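You operate a simulated robot arm through the tools that you are given. There is no shell and no other tool.

You are at the controls of a simulated two-armed robot. One attempt, no reset.

JOB
Pull-test the teal stand's green jar and set the bond slider.
Fine: press the yellow peg on it, pull it off, back on its mat; a bare patch means LIFTS, none STAYS.

It is judged by the outcome, as a careful person would: the job done as asked, and still so three seconds after it is handed in. It fails if anything else is knocked over, pushed out of place, dropped, spilled or broken.

ROBOT AND FRAMES
Two 7-joint arms with two-finger parallel grippers on one trunk that stands fixed in place. Base frame: the origin is at the foot of the trunk, x ahead of it, y to its left, z up. Readings come in cm, degrees, newtons and seconds.
The left shoulder is at [-8.2, 11.9, 85.1], the right one opposite. With the tool pointing down near the work surface each hand reaches from about 18 to 60 cm from the base axis, measured 20 degrees to its own side. Payload 3.43 kg a hand.
Tool frame (each hand has its own): the origin (TCP) lies between the finger pads and is the grasp point; the fingertips stand 3 cm ahead of it; z points along the fingers, y is the line along which they close. The gripper opens to 9.4 cm. The fingers are 2.8 cm wide and 1 cm thick; the gripper's body (5 by 9.6 cm) begins 5.5 cm behind the TCP.
Orientation is that of the tool frame in the base frame, as a unit quaternion [x, y, z, w]. With the fingers straight down and closing along the base's y, the tool's x points along the base's -x, its y along +y and its z along -z.

CONTROLS
- The arms move only by the tool play_rows. It takes "left_moves", "right_moves" or both (then of equal length, played together; a hand with none holds still); each is text: rows parted by semicolons, each of 6 numbers parted by spaces: the shift along the tool's x, y, z in units of 30 mm (1.0 is 30 mm), then the turn, a rotation vector about the tool's x, y, z in units of 6 degrees (1.0 is 6 degrees). In form: tx ty tz wx wy wz; .... A call has 1 to 20 rows; each row shifts and turns the commanded pose from where the row before left it, along the tool's axes as they then stand. "left_gripper" and "right_gripper" are, for a hand that has rows, the opening in per cent of the stroke, from 0 (shut) to 100 (fully open), set as the call begins (left out, the last holds). A call with a number of a shift or a turn outside -1 to 1 is refused whole. A row lasts 0.2 s, in which the tool goes at most 5 cm and 8.6 degrees; a call with a longer step from one row to the next is refused whole, and so is a gripper value outside its range. Where a pose cannot be reached the arm comes as near as it can. A force on the tool above 80 N (or 10 N above the force at the start of the call, whichever is more), or a blocked arm, ends the call early, and 0.2 s more pass. The fingers move at their own pace (about 15.3 cm/s each) and stop on an object; they squeeze with about 31 N. The grip force told is the motor's: it shows also when the fingers shut on nothing. Time passes only in rows, and 0.2 s behind the last, so rows that do not move let the fingers close. The reply holds the time, the measured pose of the TCP, the force on the tool along the base axes, the opening and the grip force, in the units named above and with some noise, with the torque about the TCP (base axes, N m) and any sound that the robot's microphone picked up.
- Cameras (640 x 400 px; columns grow to the right, rows downward): "scene" is now at [3.44, 1.14, 155.92]; the picture's right is [0.16, -0.99, 0.00], its down [-0.74, -0.12, -0.66] and it looks along [0.65, 0.10, -0.75] (base axes); focal length 309 px, centre (320, 200). "left" rides on the left gripper at [7.6, -1.4, -10.2] in its tool frame; the picture's right is [0.18, 0.98, 0.00], its down [-0.75, 0.14, -0.64] and it looks along [-0.63, 0.12, 0.77] (tool axes); focal length 243 px, centre (320, 200). "right" rides on the right gripper at [7.6, 1.4, -10.2] in its tool frame; the picture's right is [-0.18, 0.98, 0.00], its down [-0.75, -0.14, -0.64] and it looks along [-0.63, -0.12, 0.77] (tool axes); focal length 243 px, centre (320, 200). There is no depth. A picture from a camera that has moved, and an enlarged one, comes with that camera's place and axes in the base frame and with its lens.
- get_image(camera): a new picture of that camera. No time passes.
- slide_trunk(by): moves the trunk up (or, below 0, down) by that many cm; the arms and the scene camera ride with it, the base frame stays. It gives what a move gives, with no picture.
- head_to(pan, tilt): turns the head with the scene camera to pan (to the left, within 143 degrees either way) and tilt (down, from -29 to 69), counted from straight ahead of the robot (the tilt from the chest, where the trunk bows). It gives what a move gives.
- enlarge(camera, box): a new picture of the part [left, top, right, bottom] of that camera's present view, enlarged. No time passes.
- sign_off(): hands the job in; it is judged then, once.

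Nothing tells you positions but the pictures and the camera data. Unless the task says otherwise, let go and move clear before handing in.

The tools are called after "Call:" as name(argument=value, ...) on one line, values as JSON. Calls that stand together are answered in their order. play_rows: Moves the arms, as the interface text tells. Its arguments: {"type":"object","properties":{"left_moves":{"type":"string"},"left_gripper":{"type":"number"},"right_moves":{"type":"string"},"right_gripper":{"type":"number"}},"required":[]} The other tools are called the same way: slide_trunk (by) moves the trunk up or down; head_to (pan, tilt) turns the head that bears the scene camera; get_image (camera) takes a picture; enlarge (camera, box) takes an enlarged picture of a part of a camera's view; sign_off () hands the job in.

At the start:

```text
time: 0.0
left_position: [36.44, 22.75, 114.76]
left_tool_rot: [0.0, 1.0, 0.0, 0.0]
left_ft_force: [-0.2, 0.1, 0.8]
left_torque: [-0.02, 0.01, 0.0]
left_width: 9.4
left_grip_force: 0.1
right_position: [35.54, -7.29, 114.38]
right_tool_rot: [0.0, 1.0, 0.0, 0.0]
right_ft_force: [0.8, 0.2, -0.1]
right_torque: [0.01, -0.01, 0.01]
right_width: 9.41
right_grip_force: 0.1
trunk travel left (down, up): [-27.5, 6.0]
head pan, tilt (commanded): [9.0, 48.8]
```

scene: 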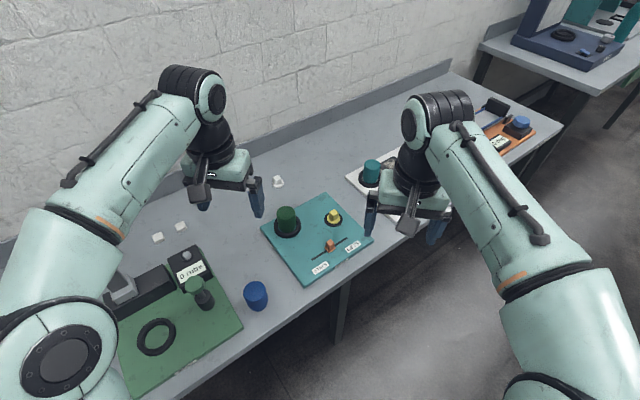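
right: 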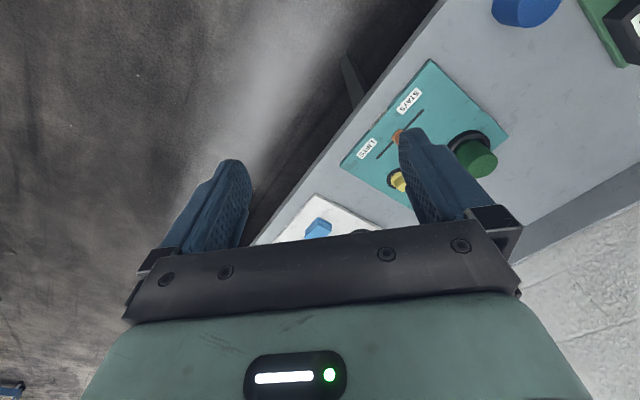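
left: 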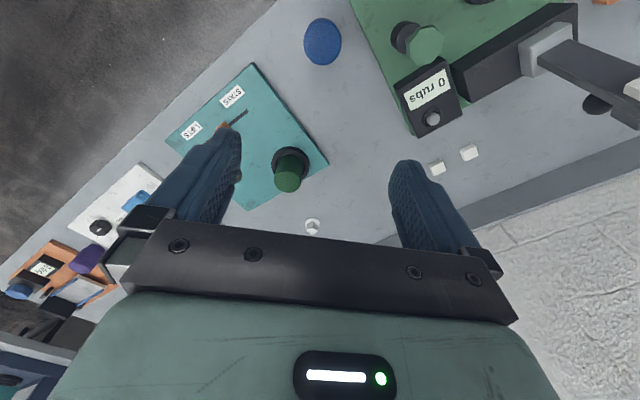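

I see a teal stand in the middle of the bench with a green jar, a yellow peg and an orange slider between two labels. I'll look closer before moving.

Call:
enlarge(camera="scene", box=[240, 170, 400, 300])

Call:
enlarge(camera="left", box=[140, 40, 360, 240])

Call:
enlarge(camera="right", box=[320, 40, 540, 240])

```text
3.08 times, centred on (320, 235) of scene
camera zoom: at [3.44, 1.14, 155.92], right [0.16, -0.99, 0.0], down [-0.74, -0.12, -0.66], along [0.65, 0.1, -0.75], focal length 950 px, centre (320, 92)
```

zoom: 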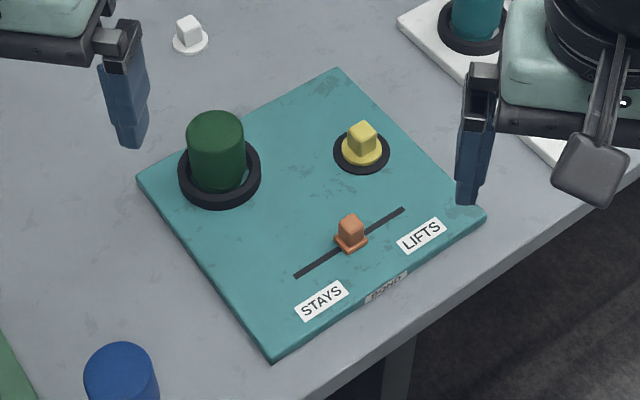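

```text
2.00 times, centred on (250, 140) of left
camera zoom: at [28.76, 21.25, 124.95], right [-0.18, 0.98, 0.0], down [0.75, 0.14, 0.64], along [0.63, 0.12, -0.77], focal length 485 px, centre (460, 320)
```

zoom: 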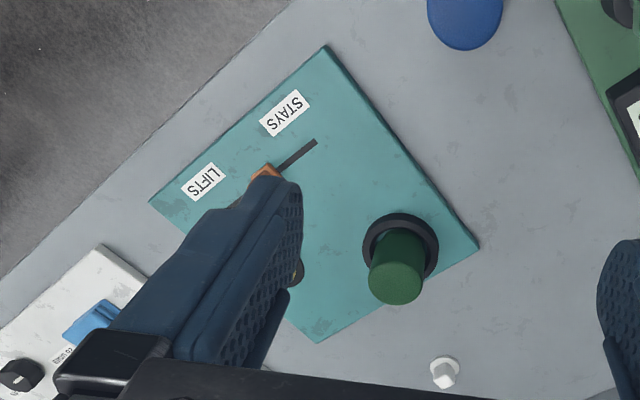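

```text
2.00 times, centred on (430, 140) of right
camera zoom: at [28.03, -5.95, 124.65], right [0.18, 0.98, 0.0], down [0.75, -0.14, 0.64], along [0.63, -0.12, -0.77], focal length 485 px, centre (100, 320)
```

zoom: 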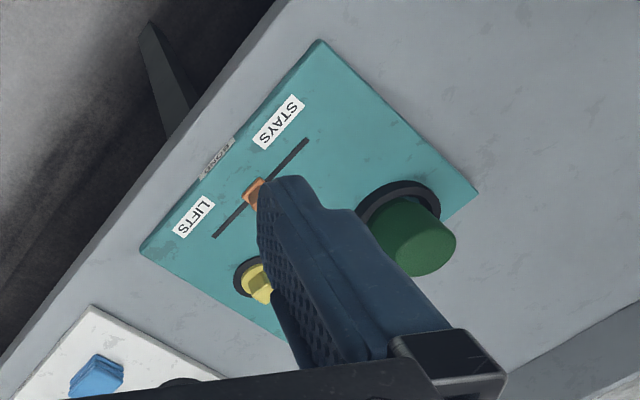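

The teal board is about 25 cm square, turned 45°, with its top at z≈76. The jar is near (60, 20.5) and the peg near (64.5, 6.3). I'll zoom in on the details before the first move.

Call:
enlarge(camera="scene", box=[310, 190, 360, 222])

Call:
enlarge(camera="scene", box=[262, 192, 312, 243])

Call:
enlarge(camera="scene", box=[300, 222, 380, 282])

Call:
enlarge(camera="left", box=[250, 130, 330, 200])

Call:
enlarge(camera="scene", box=[340, 90, 560, 240])

Call:
enlarge(camera="scene", box=[100, 220, 280, 400])

```text
12.50 times, centred on (335, 206) of scene
camera zoom: at [3.44, 1.14, 155.92], right [0.16, -0.99, 0.0], down [-0.74, -0.12, -0.66], along [0.65, 0.1, -0.75], focal length 3858 px, centre (132, 125)
```

zoom: 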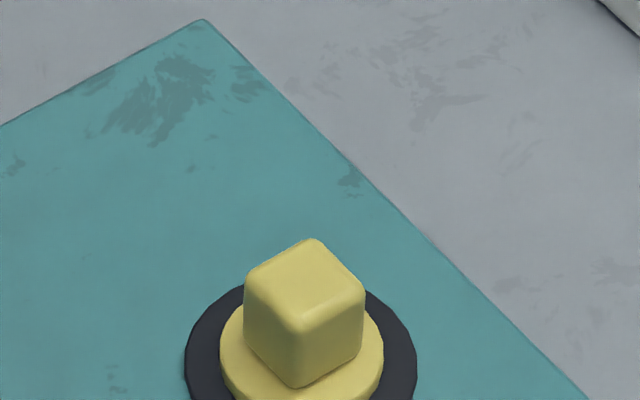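

```text
7.84 times, centred on (287, 218) of scene
camera zoom: at [3.44, 1.14, 155.92], right [0.16, -0.99, 0.0], down [-0.74, -0.12, -0.66], along [0.65, 0.1, -0.75], focal length 2421 px, centre (579, 63)
```

zoom: 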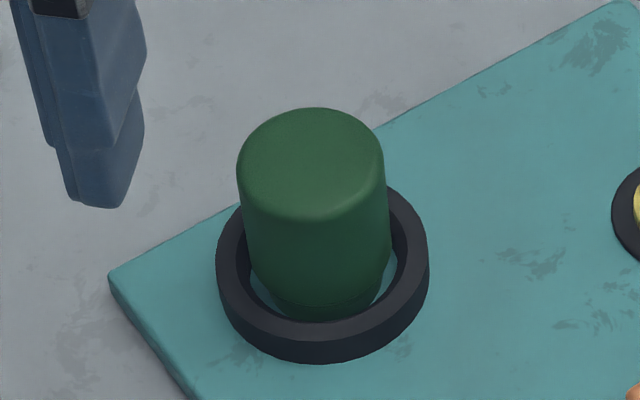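

```text
6.67 times, centred on (340, 252) of scene
camera zoom: at [3.44, 1.14, 155.92], right [0.16, -0.99, 0.0], down [-0.74, -0.12, -0.66], along [0.65, 0.1, -0.75], focal length 2058 px, centre (187, -147)
```

zoom: 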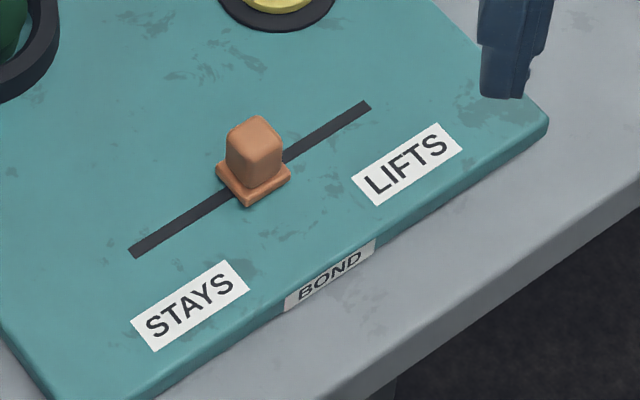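

```text
5.71 times, centred on (290, 165) of left
camera zoom: at [28.76, 21.25, 124.95], right [-0.18, 0.98, 0.0], down [0.75, 0.14, 0.64], along [0.63, 0.12, -0.77], focal length 1386 px, centre (491, 400)
```

zoom: 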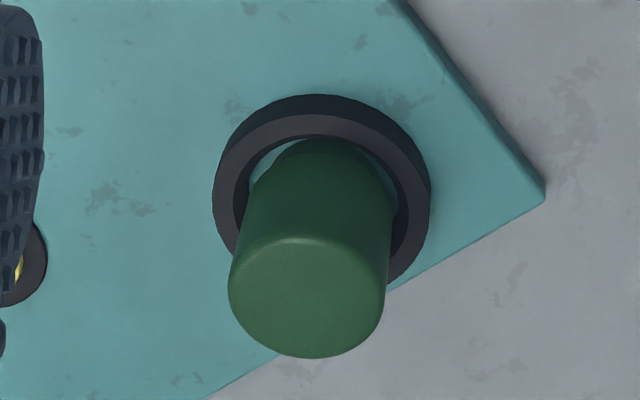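

```text
2.67 times, centred on (450, 165) of scene
camera zoom: at [3.44, 1.14, 155.92], right [0.16, -0.99, 0.0], down [-0.74, -0.12, -0.66], along [0.65, 0.1, -0.75], focal length 823 px, centre (-27, 293)
```

zoom: 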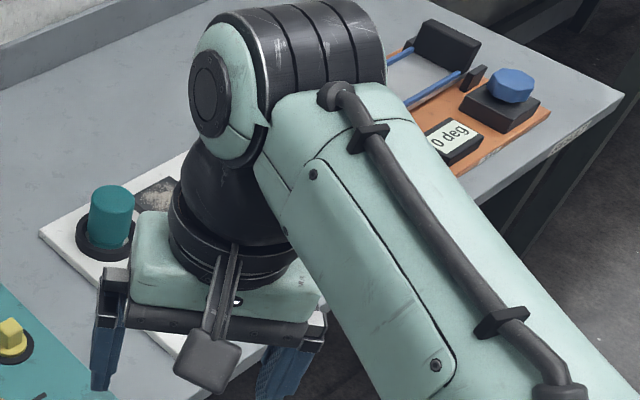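

```text
2.22 times, centred on (190, 310) of scene
camera zoom: at [3.44, 1.14, 155.92], right [0.16, -0.99, 0.0], down [-0.74, -0.12, -0.66], along [0.65, 0.1, -0.75], focal length 686 px, centre (609, -44)
```

zoom: 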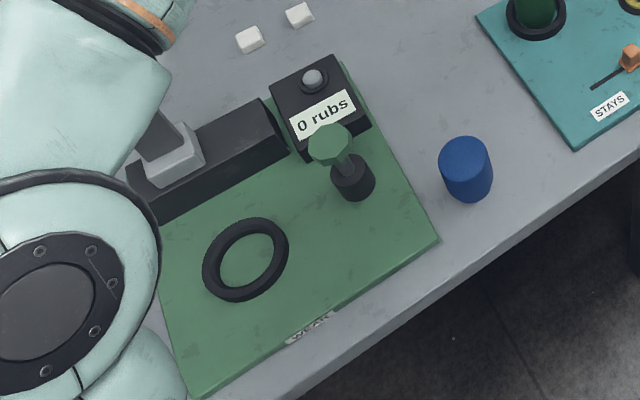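

The jar is a plain deep green with no marks yet, and it sits loosely in its ring. The peg is a cube of about 2.2 cm on a round flange, lined up with the board. I'll start by turning the right hand 45° and tilting it 30° forward, so it can reach the peg.

Call:
play_rows(right_moves="0 0 0 0 0 -1; 0 0 0 0 0 -1; 0 0 0 0 0 -1; 0 0 0 0 0 -1; 0 0 0 0 0 -1; 0 0 0 0 0 -1; 0 0 0 0 0 -1; 0 0 0 0 0 -0.5; 0 0 0 0 -1 0; 0 0 0 0 -1 0; 0 0 0 0 -1 0; 0 0 0 0 -1 0; 0 0 0 0 -1 0", right_gripper=60)

```text
time: 2.8
left_position: [36.39, 22.7, 114.67]
left_tool_rot: [0.0, 1.0, 0.0, 0.0]
left_ft_force: [0.5, -0.3, 0.5]
left_torque: [0.04, 0.0, 0.01]
left_width: 9.41
left_grip_force: 0.1
right_position: [35.56, -7.38, 114.49]
right_tool_rot: [-0.369, 0.892, 0.099, 0.24]
right_ft_force: [-0.5, 0.1, 0.1]
right_torque: [0.0, -0.01, 0.02]
right_width: 5.65
right_grip_force: 0.0
trunk travel left (down, up): [-27.5, 6.0]
head pan, tilt (commanded): [9.0, 48.8]
```

The turn came out as intended: the tool z axis points along (0.35, 0.35, −0.86). Next I'll move the right hand to a point above the peg, at about z=95.

Call:
play_rows(right_moves="-0.5 -0.33 0.967 0 0 0; -0.5 -0.33 0.967 0 0 0; -0.5 -0.33 0.967 0 0 0; -0.5 -0.33 0.967 0 0 0; -0.5 -0.33 0.967 0 0 0; -0.5 -0.33 0.967 0 0 0; -0.5 -0.33 0.967 0 0 0; -0.5 -0.33 0.967 0 0 0; -0.5 -0.33 0.967 0 0 0; -0.5 -0.33 0.967 0 0 0; -0.46 -0.33 0.93 0 0 0")

Call:
get_image(camera="scene")

Call:
get_image(camera="right")

```text
time: 5.2
left_position: [36.53, 22.76, 114.62]
left_tool_rot: [0.0, 1.0, 0.0, 0.0]
left_ft_force: [0.7, 0.6, -0.6]
left_torque: [0.02, -0.02, 0.01]
left_width: 9.4
left_grip_force: 0.0
right_position: [60.61, 5.12, 93.95]
right_tool_rot: [-0.369, 0.892, 0.098, 0.24]
right_ft_force: [0.4, -0.7, -0.6]
right_torque: [0.0, 0.02, -0.02]
right_width: 5.62
right_grip_force: 0.1
right hand out of reach, approached as far as the arm can: row 10, 11
trunk travel left (down, up): [-27.5, 6.0]
head pan, tilt (commanded): [9.0, 48.8]
```

```text
taken
camera scene: at [3.49, 1.16, 155.92], right [0.16, -0.99, 0.0], down [-0.74, -0.12, -0.66], along [0.65, 0.1, -0.75], focal length 309 px, centre (320, 200)
```

scene: 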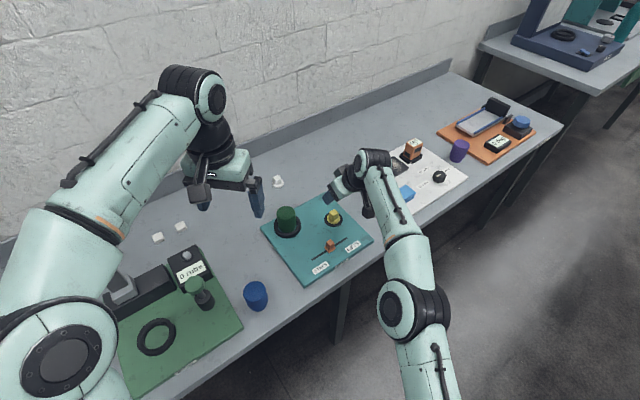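

```text
taken
camera right: at [51.3, -2.18, 98.97], right [-0.58, 0.81, 0.09], down [0.33, 0.14, 0.93], along [0.74, 0.57, -0.35], focal length 243 px, centre (320, 200)
```

right: 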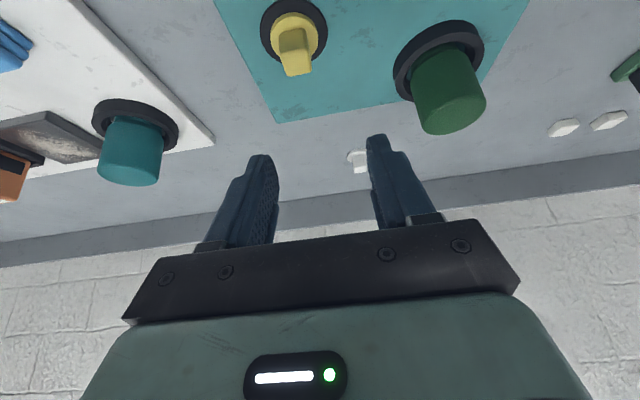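

The right arm runs out of reach here: it stopped at (60.6, 5.1, 94), about 4 cm short. I'll raise the trunk 6 cm and tilt the hand a further 12° to gain reach, then check where it ends up.

Call:
slide_trunk(by=6)

Call:
play_rows(right_moves="0 0 0 0 -1 0; 0 0 0 0 -1 0; 0 0 0 0 0 0")

```text
time: 6.2
left_position: [36.25, 22.74, 120.6]
left_tool_rot: [0.001, 1.0, 0.0, 0.001]
left_ft_force: [-0.4, 0.3, 0.2]
left_torque: [-0.01, 0.0, -0.01]
left_width: 9.38
left_grip_force: 0.1
right_position: [60.51, 5.01, 100.11]
right_tool_rot: [-0.369, 0.892, 0.099, 0.239]
right_ft_force: [-1.3, -0.5, 0.3]
right_torque: [0.01, -0.04, 0.0]
right_width: 5.63
right_grip_force: 0.0
trunk travel left (down, up): [-33.5, 0.0]
head pan, tilt (commanded): [9.0, 48.8]
```

```text
time: 7.0
left_position: [36.52, 22.8, 120.67]
left_tool_rot: [-0.001, 1.0, 0.0, 0.0]
left_ft_force: [-0.4, 0.5, 0.7]
left_torque: [0.0, -0.01, 0.01]
left_width: 9.38
left_grip_force: 0.0
right_position: [60.62, 4.95, 100.08]
right_tool_rot: [-0.357, 0.862, 0.138, 0.332]
right_ft_force: [-0.1, -0.6, 0.8]
right_torque: [0.02, 0.0, -0.02]
right_width: 5.63
right_grip_force: 0.1
trunk travel left (down, up): [-33.5, 0.0]
head pan, tilt (commanded): [9.0, 48.8]
```

The trunk is up and the tilt is now about 42°. I'll take fresh pictures to fix the peg and jar positions from more than one camera.

Call:
get_image(camera="right")

Call:
enlarge(camera="scene", box=[260, 180, 380, 260])

Call:
enlarge(camera="left", box=[180, 60, 340, 200])

```text
taken
camera right: at [50.78, -2.83, 102.54], right [-0.6, 0.79, 0.12], down [0.19, -0.01, 0.98], along [0.78, 0.61, -0.15], focal length 243 px, centre (320, 200)
```

right: 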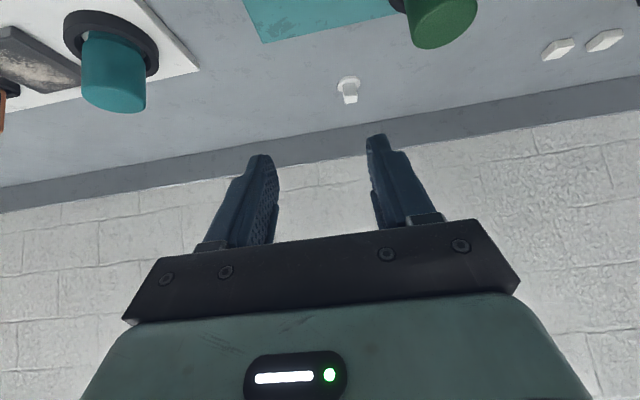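

```text
5.00 times, centred on (320, 220) of scene
camera zoom: at [3.41, 1.15, 162.24], right [0.16, -0.99, 0.0], down [-0.74, -0.12, -0.66], along [0.65, 0.1, -0.75], focal length 1543 px, centre (320, 100)
```

zoom: 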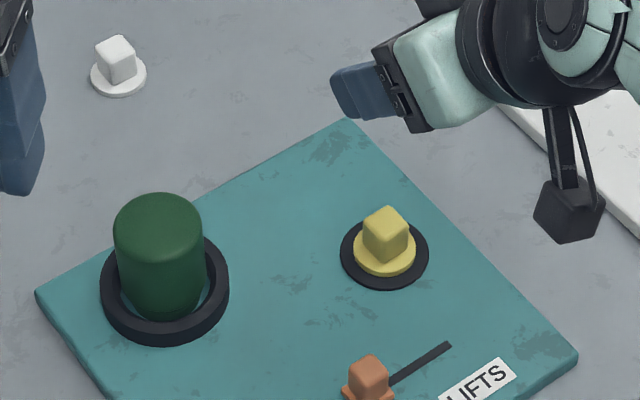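

```text
2.86 times, centred on (260, 130) of left
camera zoom: at [28.81, 21.27, 130.95], right [-0.18, 0.98, 0.0], down [0.75, 0.14, 0.64], along [0.63, 0.12, -0.77], focal length 693 px, centre (491, 400)
```

zoom: 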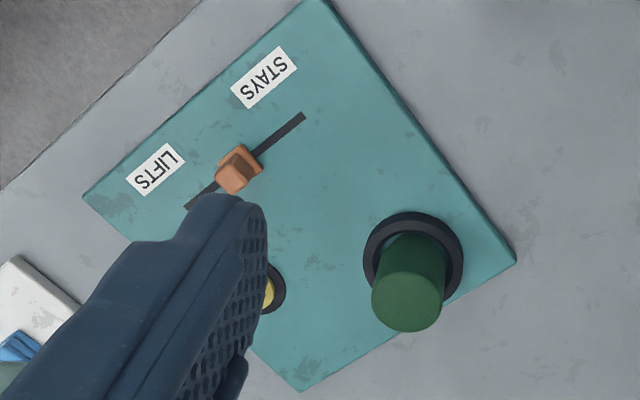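

The peg's centre is at about (64.5, 6.4), with its cube from roughly z=77.4 to 79.8. I'll ease the tilt back to 33° for a better grip and come down to a pre-grasp point 5 cm above it.

Call:
play_rows(right_moves="0 0 0 0 0.75 0; 0 0 0 0 0.75 0; 0.387 -0.12 0.87 0 0 0; 0.387 -0.12 0.87 0 0 0; 0.387 -0.12 0.87 0 0 0; 0.387 -0.12 0.87 0 0 0; 0.385 -0.12 0.87 0 0 0; 0 0 0 0 0 0")

Call:
get_image(camera="right")

Call:
enlarge(camera="scene", box=[280, 170, 400, 250])

```text
time: 8.8
left_position: [36.32, 22.82, 120.63]
left_tool_rot: [0.0, 1.0, 0.001, 0.0]
left_ft_force: [0.2, 0.0, -0.2]
left_torque: [-0.01, 0.01, 0.02]
left_width: 9.37
left_grip_force: 0.0
right_position: [63.35, 5.28, 85.88]
right_tool_rot: [-0.367, 0.885, 0.11, 0.263]
right_ft_force: [0.4, 0.4, -0.4]
right_torque: [0.04, 0.01, 0.0]
right_width: 5.64
right_grip_force: 0.1
trunk travel left (down, up): [-33.5, 0.0]
head pan, tilt (commanded): [9.0, 48.8]
```

```text
taken
camera right: at [53.88, -2.23, 90.29], right [-0.59, 0.8, 0.1], down [0.3, 0.1, 0.95], along [0.75, 0.59, -0.3], focal length 243 px, centre (320, 200)
```

right: 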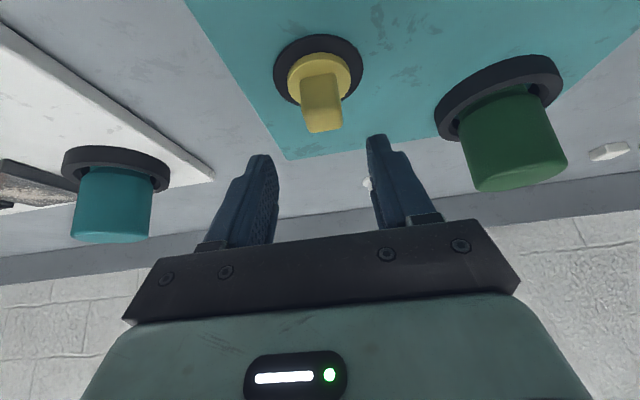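

```text
5.00 times, centred on (340, 210) of scene
camera zoom: at [3.33, 1.14, 162.24], right [0.16, -0.99, 0.0], down [-0.74, -0.12, -0.66], along [0.65, 0.1, -0.75], focal length 1543 px, centre (220, 150)
```

zoom: 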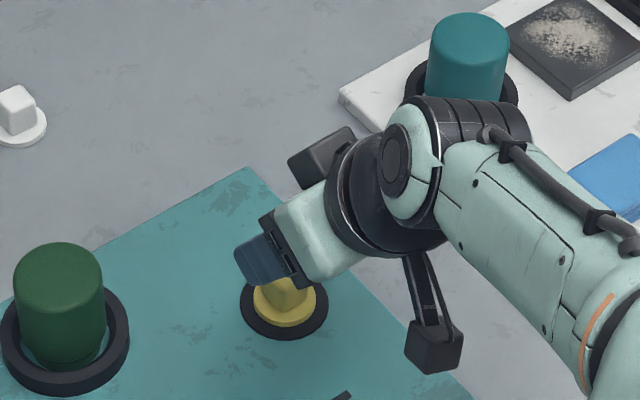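

The right camera puts the peg about 0.5 cm further along the tool's +y than the scene camera did. I'll shift by that much and come down 3.5 cm, then look again.

Call:
play_rows(right_moves="0 0.09 0 0 0 0; 0 0.09 0 0 0 0; 0.212 0 0.327 0 0 0; 0.212 0 0.327 0 0 0; 0.212 0 0.327 0 0 0; 0 0 0 0 0 0")

Call:
get_image(camera="right")

Call:
enlarge(camera="right", box=[240, 40, 400, 240])

Call:
enlarge(camera="scene", box=[310, 190, 370, 240])

```text
time: 10.2
left_position: [36.45, 22.67, 120.6]
left_tool_rot: [0.0, 1.0, 0.0, 0.001]
left_ft_force: [0.5, 0.0, 0.6]
left_torque: [0.01, 0.02, -0.01]
left_width: 9.42
left_grip_force: 0.2
right_position: [62.99, 5.83, 82.5]
right_tool_rot: [-0.367, 0.886, 0.109, 0.262]
right_ft_force: [0.0, -0.7, 0.0]
right_torque: [-0.02, 0.02, 0.01]
right_width: 5.64
right_grip_force: 0.1
trunk travel left (down, up): [-33.5, 0.0]
head pan, tilt (commanded): [9.0, 48.8]
```

```text
taken
camera right: at [53.59, -1.76, 86.86], right [-0.59, 0.8, 0.1], down [0.3, 0.1, 0.95], along [0.75, 0.59, -0.3], focal length 243 px, centre (320, 200)
```

right: 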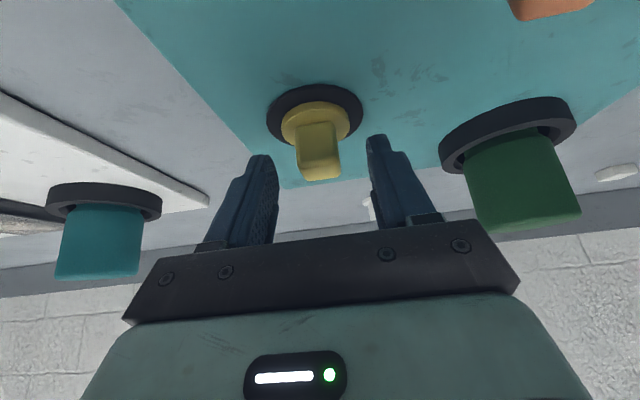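

```text
2.00 times, centred on (320, 140) of right
camera zoom: at [53.59, -1.76, 86.86], right [-0.59, 0.8, 0.1], down [0.3, 0.1, 0.95], along [0.75, 0.59, -0.3], focal length 485 px, centre (320, 320)
```

zoom: 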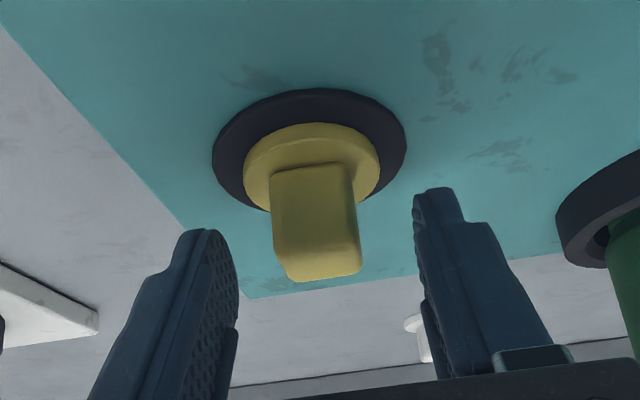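

```text
8.00 times, centred on (340, 215) of scene
camera zoom: at [3.35, 1.14, 162.24], right [0.16, -0.99, 0.0], down [-0.74, -0.12, -0.66], along [0.65, 0.1, -0.75], focal length 2469 px, centre (160, 80)
```

zoom: 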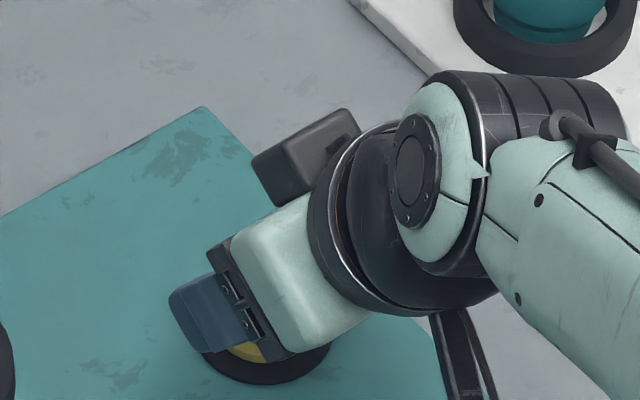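

The cube is now centred between the fingers, about 3.7 cm ahead of the TCP. I'll advance 1.1 cm along the tool axis, keeping the tips above the flange, and check before closing.

Call:
play_rows(right_moves="0 0 0.18 0 0 0; 0 0 0.19 0 0 0; 0 0 0 0 0 0")

Call:
enlarge(camera="right", box=[240, 40, 400, 240])

Call:
enlarge(camera="left", box=[180, 100, 300, 200])

```text
time: 11.0
left_position: [36.46, 22.78, 120.72]
left_tool_rot: [0.001, 1.0, 0.001, 0.0]
left_ft_force: [0.3, -0.2, -0.1]
left_torque: [-0.03, 0.04, 0.03]
left_width: 9.4
left_grip_force: 0.0
right_position: [63.43, 6.14, 81.52]
right_tool_rot: [-0.367, 0.886, 0.109, 0.262]
right_ft_force: [-0.7, 0.0, 0.1]
right_torque: [-0.01, 0.02, 0.0]
right_width: 5.63
right_grip_force: 0.0
trunk travel left (down, up): [-33.5, 0.0]
head pan, tilt (commanded): [9.0, 48.8]
```

```text
2.00 times, centred on (320, 140) of right
camera zoom: at [54.03, -1.34, 85.94], right [-0.59, 0.8, 0.1], down [0.3, 0.1, 0.95], along [0.75, 0.59, -0.3], focal length 485 px, centre (320, 320)
```

zoom: 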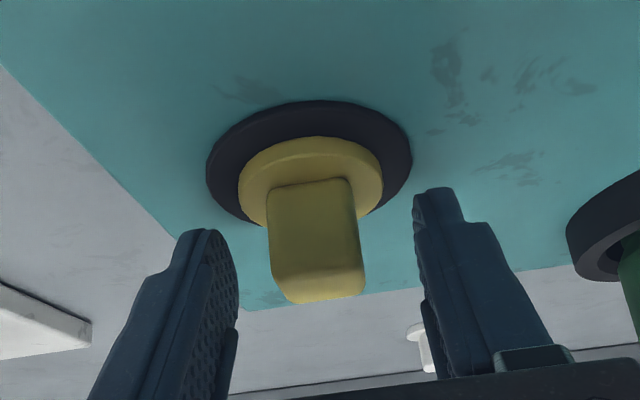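

```text
4.00 times, centred on (240, 150) of left
camera zoom: at [28.76, 21.25, 130.96], right [-0.18, 0.98, 0.0], down [0.75, 0.14, 0.64], along [0.63, 0.12, -0.77], focal length 970 px, centre (640, 400)
```

zoom: 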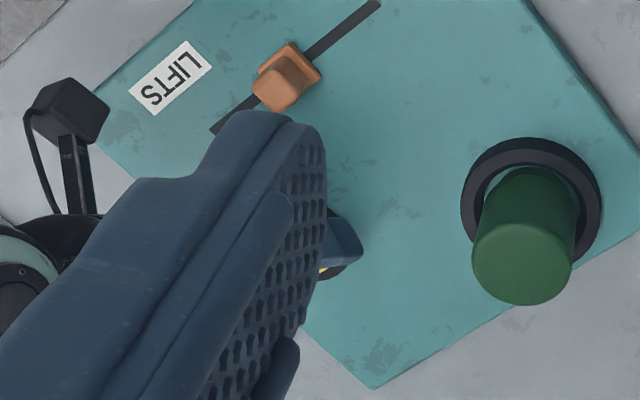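

The cube sits between the pads with the fingertips just past its centre. I'll go down 0.4 cm more and close on it.

Call:
play_rows(right_moves="0.073 -0.02 0.112 0 0 0; 0 0 0 0 0 0")

Call:
play_rows(right_moves="0 0 0 0 0 0; 0 0 0 0 0 0; 0 0 0 0 0 0", right_gripper=0)

Call:
enlarge(camera="right", box=[240, 40, 400, 240])

Call:
enlarge(camera="scene", box=[310, 190, 370, 240])

```text
time: 11.6
left_position: [36.43, 22.72, 120.65]
left_tool_rot: [0.0, 1.0, 0.0, 0.0]
left_ft_force: [0.4, 0.1, -0.2]
left_torque: [-0.02, -0.01, 0.0]
left_width: 9.42
left_grip_force: 0.2
right_position: [63.57, 6.19, 81.25]
right_tool_rot: [-0.367, 0.886, 0.109, 0.263]
right_ft_force: [0.5, -0.1, 0.0]
right_torque: [-0.02, -0.01, 0.0]
right_width: 5.65
right_grip_force: 0.0
trunk travel left (down, up): [-33.5, 0.0]
head pan, tilt (commanded): [9.0, 48.8]
```

```text
time: 12.4
left_position: [36.41, 22.72, 120.72]
left_tool_rot: [-0.001, 1.0, 0.0, -0.001]
left_ft_force: [0.8, -0.1, -0.3]
left_torque: [0.0, -0.04, 0.01]
left_width: 9.42
left_grip_force: 0.1
right_position: [63.47, 6.05, 81.19]
right_tool_rot: [-0.367, 0.886, 0.108, 0.262]
right_ft_force: [0.2, 0.8, -0.3]
right_torque: [0.02, -0.02, 0.03]
right_width: 3.99
right_grip_force: 31.0
trunk travel left (down, up): [-33.5, 0.0]
head pan, tilt (commanded): [9.0, 48.8]
```

```text
2.00 times, centred on (320, 140) of right
camera zoom: at [54.11, -1.38, 85.54], right [-0.59, 0.8, 0.1], down [0.3, 0.1, 0.95], along [0.75, 0.59, -0.3], focal length 485 px, centre (320, 320)
```

zoom: 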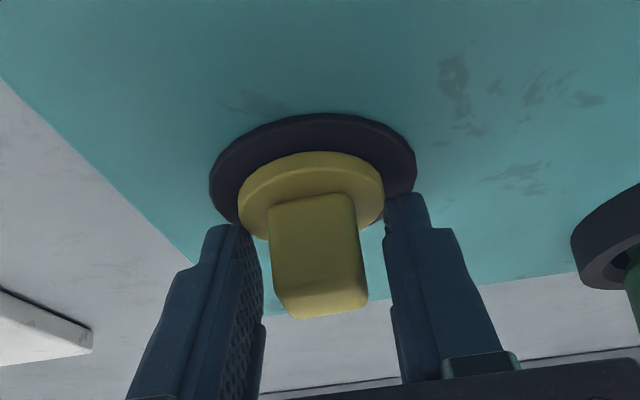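

```text
8.00 times, centred on (340, 215) of scene
camera zoom: at [3.36, 1.14, 162.24], right [0.16, -0.99, 0.0], down [-0.74, -0.12, -0.66], along [0.65, 0.1, -0.75], focal length 2469 px, centre (160, 80)
```

zoom: 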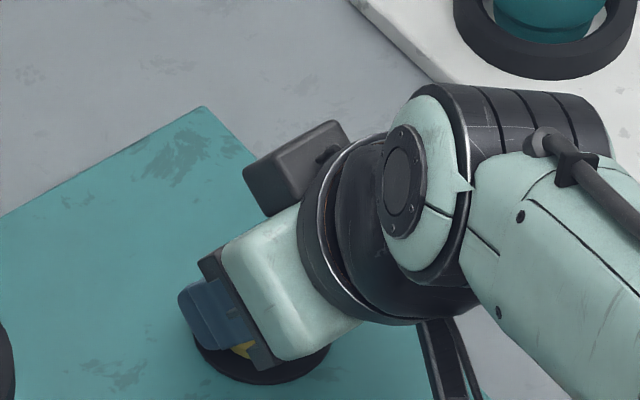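

The fingers stopped at 4.0 cm, so they caught the wider flange rim and not the cube. I'll open, raise 0.7 cm and move forward 0.5 cm so the pads land on the cube only.

Call:
play_rows(right_moves="0 0 0 0 0 0; 0 0 0 0 0 0; -0.134 0 -0.053 0 0 0; -0.134 0 -0.053 0 0 0; 0 0 0 0 0 0", right_gripper=60)

Call:
enlarge(camera="right", box=[240, 40, 400, 240])

```text
time: 13.6
left_position: [36.4, 22.74, 120.59]
left_tool_rot: [-0.001, 1.0, 0.0, 0.0]
left_ft_force: [-0.1, 0.3, 0.2]
left_torque: [0.03, 0.01, -0.02]
left_width: 9.4
left_grip_force: 0.0
right_position: [63.84, 6.32, 81.92]
right_tool_rot: [-0.367, 0.886, 0.109, 0.263]
right_ft_force: [-0.4, 0.0, -0.6]
right_torque: [-0.02, -0.03, 0.0]
right_width: 5.64
right_grip_force: 0.2
trunk travel left (down, up): [-33.5, 0.0]
head pan, tilt (commanded): [9.0, 48.8]
```

```text
2.00 times, centred on (320, 140) of right
camera zoom: at [54.47, -1.08, 86.3], right [-0.59, 0.8, 0.1], down [0.3, 0.1, 0.95], along [0.75, 0.59, -0.3], focal length 485 px, centre (320, 320)
```

zoom: 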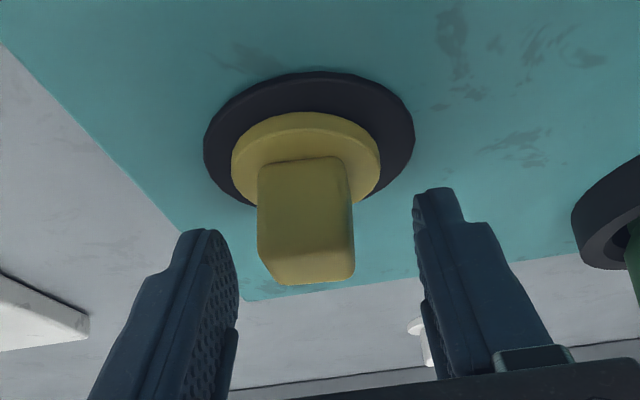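

The peg is undisturbed on its mat and the pads are level with the cube, so I'll close now.

Call:
play_rows(right_moves="0 -0.06 0 0 0 0; 0 0 0 0 0 0")

Call:
play_rows(right_moves="0 0 0 0 0 0; 0 0 0 0 0 0; 0 0 0 0 0 0", right_gripper=0)

Call:
enlarge(camera="right", box=[240, 40, 400, 240])

```text
time: 14.2
left_position: [36.42, 22.73, 120.52]
left_tool_rot: [-0.001, 1.0, 0.0, -0.001]
left_ft_force: [1.1, 0.0, 0.0]
left_torque: [-0.01, 0.02, 0.0]
left_width: 9.41
left_grip_force: 0.0
right_position: [63.92, 6.26, 81.84]
right_tool_rot: [-0.367, 0.886, 0.109, 0.262]
right_ft_force: [0.2, -0.2, 0.2]
right_torque: [0.01, 0.02, -0.02]
right_width: 5.63
right_grip_force: 0.1
trunk travel left (down, up): [-33.5, 0.0]
head pan, tilt (commanded): [9.0, 48.8]
```

```text
time: 15.0
left_position: [36.34, 22.87, 120.63]
left_tool_rot: [0.0, 1.0, 0.001, -0.001]
left_ft_force: [0.8, 0.5, 0.3]
left_torque: [-0.04, -0.02, 0.02]
left_width: 9.41
left_grip_force: 0.1
right_position: [64.02, 6.18, 81.96]
right_tool_rot: [-0.367, 0.886, 0.109, 0.263]
right_ft_force: [-0.4, 0.0, 0.4]
right_torque: [0.03, 0.01, 0.0]
right_width: 2.72
right_grip_force: 30.4
trunk travel left (down, up): [-33.5, 0.0]
head pan, tilt (commanded): [9.0, 48.8]
```

```text
2.00 times, centred on (320, 140) of right
camera zoom: at [54.59, -1.23, 86.27], right [-0.59, 0.8, 0.1], down [0.3, 0.1, 0.95], along [0.75, 0.59, -0.3], focal length 485 px, centre (320, 320)
```

zoom: 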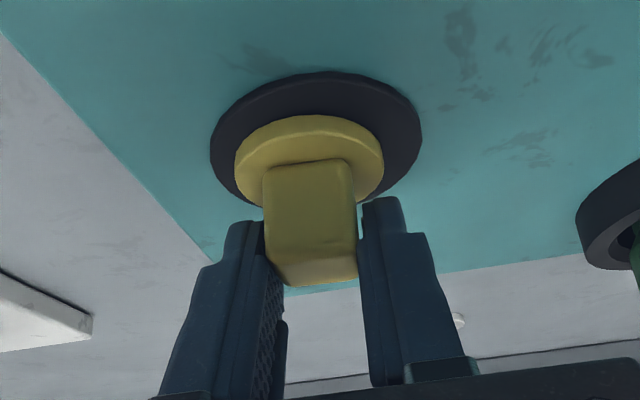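

The peg is gripped across its cube at 2.7 cm. I'll lift it straight up 6 cm and confirm it comes cleanly.

Call:
play_rows(right_moves="-0.182 0 -0.28 0 0 0; -0.182 0 -0.28 0 0 0; -0.363 0 -0.559 0 0 0; -0.363 0 -0.559 0 0 0; 0 0 0 0 0 0")

Call:
get_image(camera="right")

Call:
enlarge(camera="scene", box=[260, 180, 380, 260])

Call:
enlarge(camera="left", box=[180, 80, 340, 200])

```text
time: 16.2
left_position: [36.45, 22.7, 120.61]
left_tool_rot: [0.0, 1.0, 0.0, 0.0]
left_ft_force: [-0.3, 0.1, 0.7]
left_torque: [0.02, 0.0, 0.0]
left_width: 9.4
left_grip_force: 0.0
right_position: [64.0, 6.35, 87.96]
right_tool_rot: [-0.367, 0.886, 0.109, 0.262]
right_ft_force: [0.2, -0.4, 0.4]
right_torque: [0.0, 0.01, 0.01]
right_width: 0.0
right_grip_force: 31.1
trunk travel left (down, up): [-33.5, 0.0]
head pan, tilt (commanded): [9.0, 48.8]
```

```text
taken
camera right: at [54.57, -1.18, 92.3], right [-0.59, 0.8, 0.1], down [0.3, 0.1, 0.95], along [0.75, 0.59, -0.3], focal length 243 px, centre (320, 200)
```

right: 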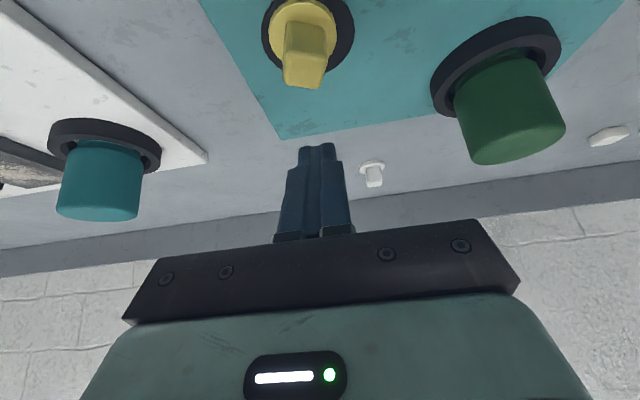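

```text
5.00 times, centred on (320, 220) of scene
camera zoom: at [3.37, 1.14, 162.24], right [0.16, -0.99, 0.0], down [-0.74, -0.12, -0.66], along [0.65, 0.1, -0.75], focal length 1543 px, centre (320, 100)
```

zoom: 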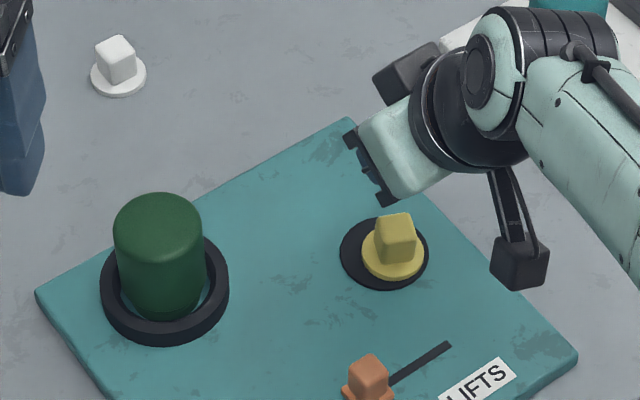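

```text
3.33 times, centred on (260, 140) of left
camera zoom: at [28.77, 21.25, 130.95], right [-0.18, 0.98, 0.0], down [0.75, 0.14, 0.64], along [0.63, 0.12, -0.77], focal length 809 px, centre (520, 400)
```

zoom: 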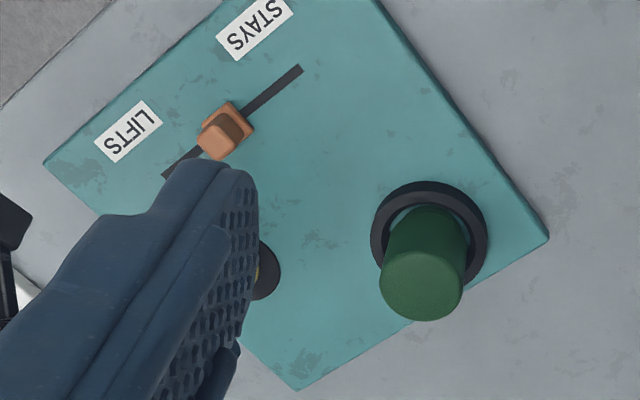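

The grip slipped off: I was too far forward on the cube. The peg is still upright on its mat but has moved slightly off centre and turned a little. I'll zoom in to measure it again.

Call:
enlarge(camera="scene", box=[315, 210, 355, 240])

Call:
enlarge(camera="right", box=[240, 0, 380, 100])

```text
13.33 times, centred on (335, 225) of scene
camera zoom: at [3.37, 1.14, 162.24], right [0.16, -0.99, 0.0], down [-0.74, -0.12, -0.66], along [0.65, 0.1, -0.75], focal length 4115 px, centre (120, -133)
```

zoom: 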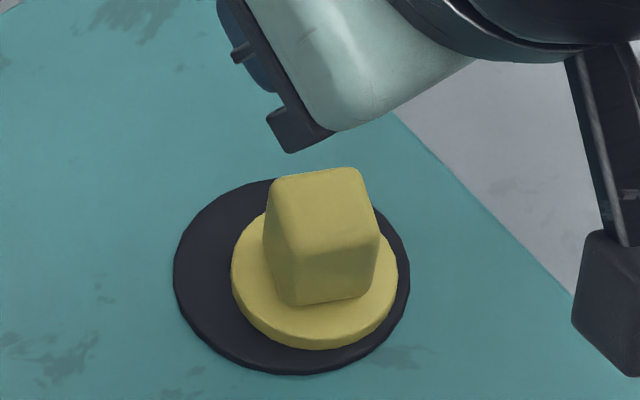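

```text
4.00 times, centred on (310, 50) of right
camera zoom: at [54.57, -1.18, 92.3], right [-0.59, 0.8, 0.1], down [0.3, 0.1, 0.95], along [0.75, 0.59, -0.3], focal length 970 px, centre (360, 800)
```

zoom: 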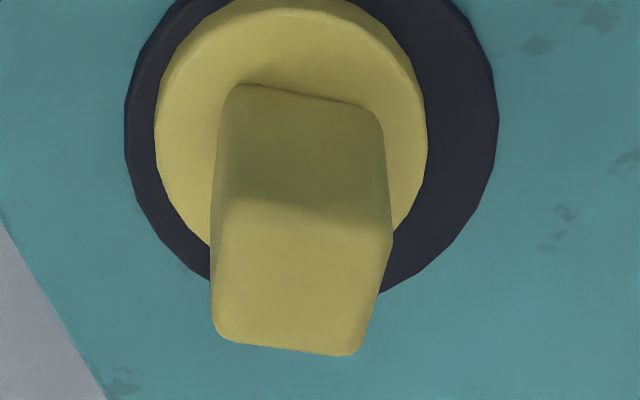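

The cube now sits at an azimuth of about 21°, around (63.5, 5.9). The left arm reaches both the peg and the jar better at a small tilt, so I'll use it for the peg and keep the right arm free to steady the jar. I'm retracting the right hand while the left one turns 21° and tilts 20°.

Call:
play_rows(right_moves="0.42 0.086 -0.925 0 0 0; 0.42 0.086 -0.925 0 0 0; 0.42 0.086 -0.925 0 0 0; 0.42 0.086 -0.925 0 0 0; 0.42 0.086 -0.925 0 0 0; 0.42 0.086 -0.925 0 0 0; 0.42 0.086 -0.925 0 0 0; 0.42 0.086 -0.925 0 0 0; 0.42 0.086 -0.925 0 0 0; 0.42 0.086 -0.925 0 0 0; 0.42 0.086 -0.925 0 0 0", left_moves="0 0 0 0 0 -0.5; 0 0 0 0 0 -0.5; 0 0 0 0 0 -0.5; 0 0 0 0 0 -0.5; 0 0 0 0 0 -0.5; 0 0 0 0 0 -0.5; 0 0 0 0 0 -0.5; 0 0 0 0 -0.833 0; 0 0 0 0 -0.833 0; 0 0 0 0 -0.833 0; 0 0 0 0 -0.833 0", left_gripper=60)

Call:
get_image(camera="scene")

Call:
get_image(camera="left")

```text
time: 18.6
left_position: [36.35, 22.79, 120.63]
left_tool_rot: [-0.18, 0.968, 0.031, 0.172]
left_ft_force: [0.6, -0.9, 0.5]
left_torque: [0.02, -0.03, -0.02]
left_width: 5.65
left_grip_force: 0.0
right_position: [41.76, -11.52, 106.09]
right_tool_rot: [-0.367, 0.886, 0.108, 0.264]
right_ft_force: [0.1, -0.4, 0.3]
right_torque: [-0.02, -0.01, -0.01]
right_width: 0.0
right_grip_force: 31.1
trunk travel left (down, up): [-33.5, 0.0]
head pan, tilt (commanded): [9.0, 48.8]
```

```text
taken
camera scene: at [3.22, 1.12, 162.23], right [0.16, -0.99, 0.0], down [-0.74, -0.12, -0.66], along [0.65, 0.1, -0.75], focal length 309 px, centre (320, 200)
```

scene: 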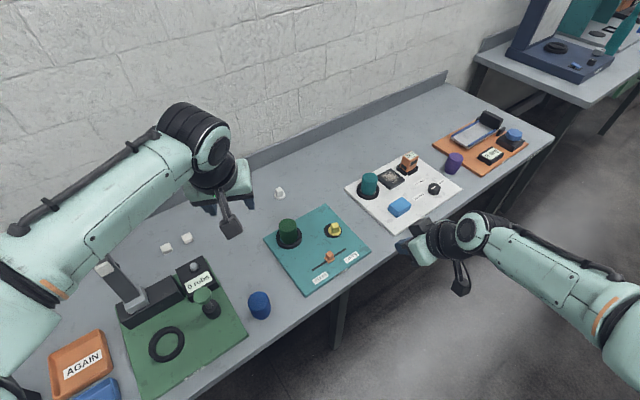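

```text
taken
camera left: at [26.83, 17.5, 127.75], right [-0.51, 0.86, -0.06], down [0.4, 0.31, 0.86], along [0.76, 0.42, -0.5], focal length 243 px, centre (320, 200)
```

left: 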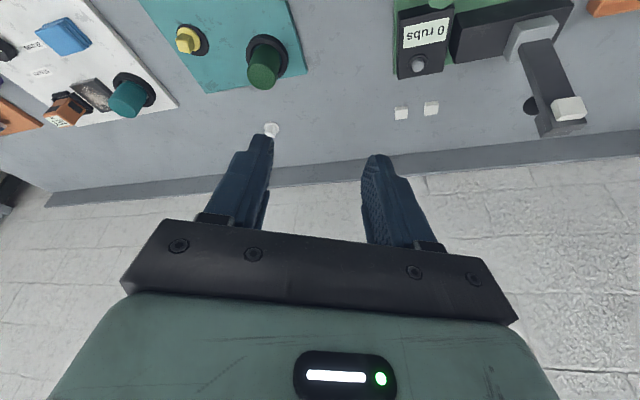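

The left hand is turned as wanted, with the tool axis about (0.32, 0.12, −0.94). I'll bring it over the peg to about z=88 while the right hand backs further away.

Call:
play_rows(left_moves="-0.136 -0.567 0.825 0 0 0; -0.136 -0.567 0.825 0 0 0; -0.136 -0.567 0.825 0 0 0; -0.136 -0.567 0.825 0 0 0; -0.136 -0.567 0.825 0 0 0; -0.136 -0.567 0.825 0 0 0; -0.136 -0.567 0.825 0 0 0; -0.136 -0.567 0.825 0 0 0; -0.136 -0.567 0.825 0 0 0; -0.136 -0.567 0.825 0 0 0; -0.136 -0.567 0.825 0 0 0; -0.136 -0.567 0.825 0 0 0; -0.136 -0.567 0.825 0 0 0; -0.136 -0.567 0.825 0 0 0; -0.136 -0.567 0.825 0 0 0; 0 0 0 0 0 0", right_moves="0.185 -0.063 -0.12 0 0 0; 0.185 -0.063 -0.12 0 0 0; 0.185 -0.063 -0.12 0 0 0; 0.185 -0.063 -0.12 0 0 0; 0.185 -0.063 -0.12 0 0 0; 0.185 -0.063 -0.12 0 0 0; 0.185 -0.063 -0.12 0 0 0; 0.185 -0.063 -0.12 0 0 0; 0.185 -0.063 -0.12 0 0 0; 0.185 -0.063 -0.12 0 0 0; 0.185 -0.063 -0.12 0 0 0; 0.185 -0.063 -0.12 0 0 0; 0.185 -0.063 -0.12 0 0 0; 0.185 -0.063 -0.12 0 0 0; 0.185 -0.063 -0.12 0 0 0; 0 0 0 0 0 0")

Call:
get_image(camera="left")

Call:
get_image(camera="scene")

```text
time: 22.0
left_position: [62.7, 5.54, 87.88]
left_tool_rot: [-0.18, 0.968, 0.031, 0.17]
left_ft_force: [-0.4, -0.1, -0.2]
left_torque: [0.01, -0.02, 0.04]
left_width: 5.64
left_grip_force: 0.0
right_position: [37.0, -20.74, 106.06]
right_tool_rot: [-0.367, 0.886, 0.109, 0.263]
right_ft_force: [0.1, -0.2, 1.0]
right_torque: [0.03, 0.0, -0.03]
right_width: 0.0
right_grip_force: 30.8
trunk travel left (down, up): [-33.5, 0.0]
head pan, tilt (commanded): [9.0, 48.8]
```

```text
taken
camera left: at [53.23, 0.33, 94.93], right [-0.51, 0.86, -0.06], down [0.41, 0.31, 0.86], along [0.76, 0.42, -0.5], focal length 243 px, centre (320, 200)
```

left: 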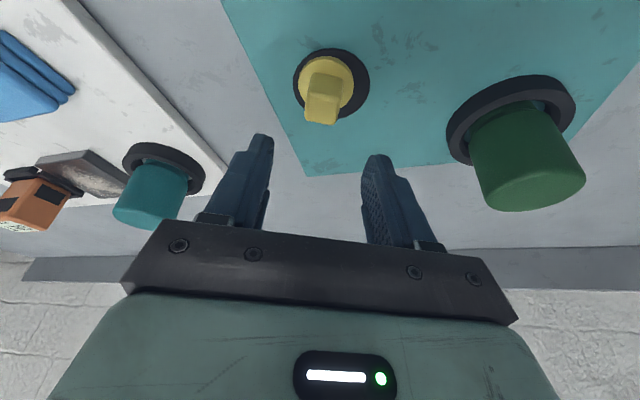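

```text
taken
camera scene: at [3.33, 1.16, 162.24], right [0.16, -0.99, 0.0], down [-0.74, -0.12, -0.66], along [0.65, 0.1, -0.75], focal length 309 px, centre (320, 200)
```

scene: 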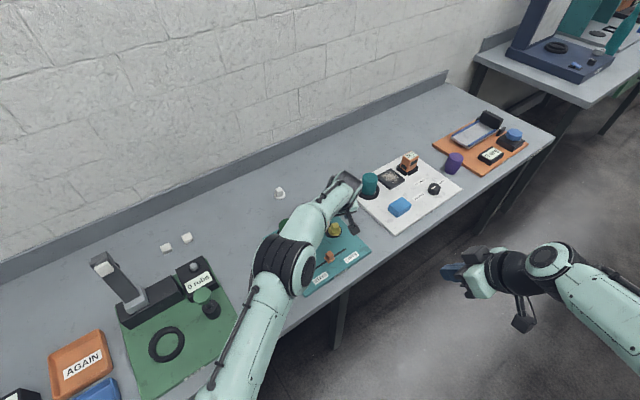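

Call:
enlarge(camera="left", box=[250, 30, 410, 230])

```text
2.00 times, centred on (330, 130) of left
camera zoom: at [53.23, 0.33, 94.93], right [-0.51, 0.86, -0.06], down [0.41, 0.31, 0.86], along [0.76, 0.42, -0.5], focal length 485 px, centre (300, 340)
```

zoom: 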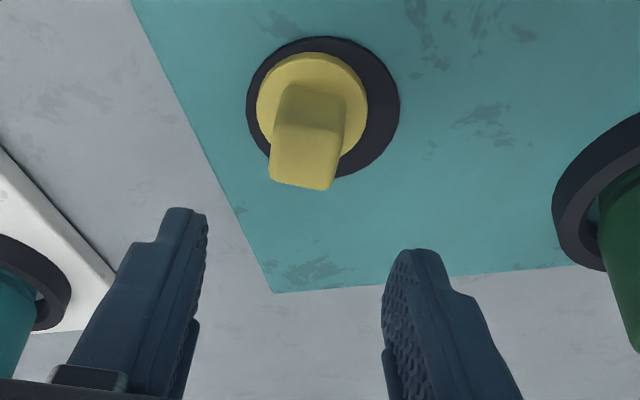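

Both cameras now agree: the mat centre is near (63.45, 6.3), the peg near (63.45, 5.8), and the cube top at z≈80.6. I'll come down 4.5 cm and check again.

Call:
play_rows(left_moves="0.171 0 0.47 0 0 0; 0.171 0 0.47 0 0 0; 0.171 0 0.47 0 0 0; 0 0 0 0 0 0")

Call:
enlarge(camera="left", box=[250, 30, 410, 230])

Call:
get_image(camera="right")

```text
time: 23.0
left_position: [62.98, 5.58, 83.35]
left_tool_rot: [-0.18, 0.968, 0.031, 0.17]
left_ft_force: [0.3, 0.0, -0.1]
left_torque: [0.01, -0.01, -0.01]
left_width: 5.64
left_grip_force: 0.1
right_position: [37.04, -20.75, 106.04]
right_tool_rot: [-0.368, 0.885, 0.109, 0.263]
right_ft_force: [0.3, -0.7, -0.8]
right_torque: [0.02, 0.01, -0.01]
right_width: 0.0
right_grip_force: 30.8
trunk travel left (down, up): [-33.5, 0.0]
head pan, tilt (commanded): [9.0, 48.8]
```

```text
2.00 times, centred on (330, 130) of left
camera zoom: at [53.35, 0.21, 90.37], right [-0.51, 0.86, -0.06], down [0.41, 0.31, 0.86], along [0.76, 0.42, -0.5], focal length 485 px, centre (300, 340)
```

zoom: 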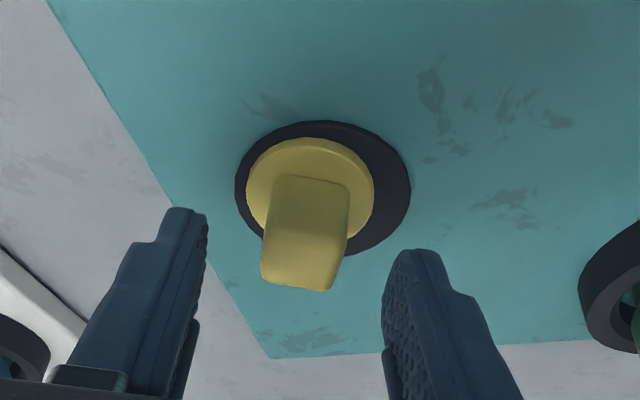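

```text
taken
camera right: at [27.59, -28.19, 110.43], right [-0.59, 0.8, 0.1], down [0.3, 0.1, 0.95], along [0.75, 0.59, -0.3], focal length 243 px, centre (320, 200)
```

right: 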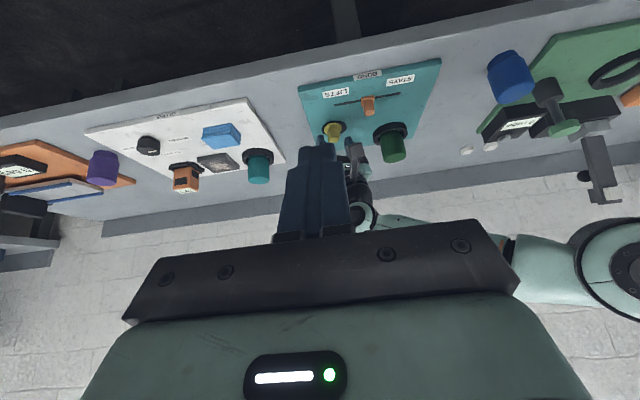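

The view matches my prediction, with the cube centred between the fingers. I'll make the last 1.65 cm of descent and check that the tips stay above the flange.

Call:
play_rows(left_moves="0.094 0 0.26 0 0 0; 0.094 0 0.257 0 0 0; 0 0 0 0 0 0")

Call:
enlarge(camera="left", box=[250, 30, 410, 230])

```text
time: 23.8
left_position: [62.93, 5.59, 81.64]
left_tool_rot: [-0.18, 0.968, 0.032, 0.171]
left_ft_force: [-0.5, -0.1, -0.4]
left_torque: [0.04, 0.0, 0.01]
left_width: 5.63
left_grip_force: 0.1
right_position: [36.98, -20.71, 105.98]
right_tool_rot: [-0.367, 0.886, 0.108, 0.263]
right_ft_force: [0.7, 0.1, 0.4]
right_torque: [-0.02, 0.01, 0.01]
right_width: 0.01
right_grip_force: 30.8
trunk travel left (down, up): [-33.5, 0.0]
head pan, tilt (commanded): [9.0, 48.8]
```

```text
2.00 times, centred on (330, 130) of left
camera zoom: at [53.33, 0.3, 88.74], right [-0.51, 0.86, -0.06], down [0.41, 0.31, 0.86], along [0.76, 0.42, -0.5], focal length 485 px, centre (300, 340)
```

zoom: 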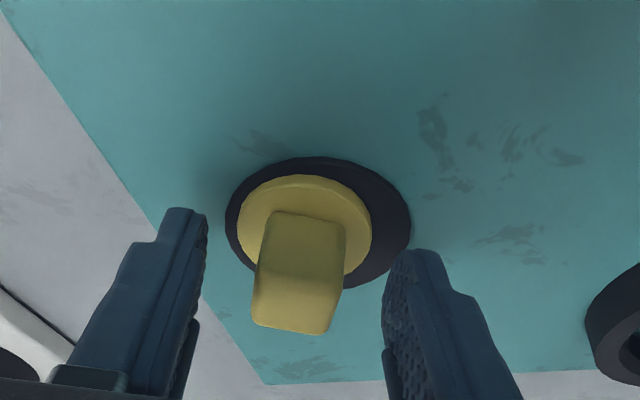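

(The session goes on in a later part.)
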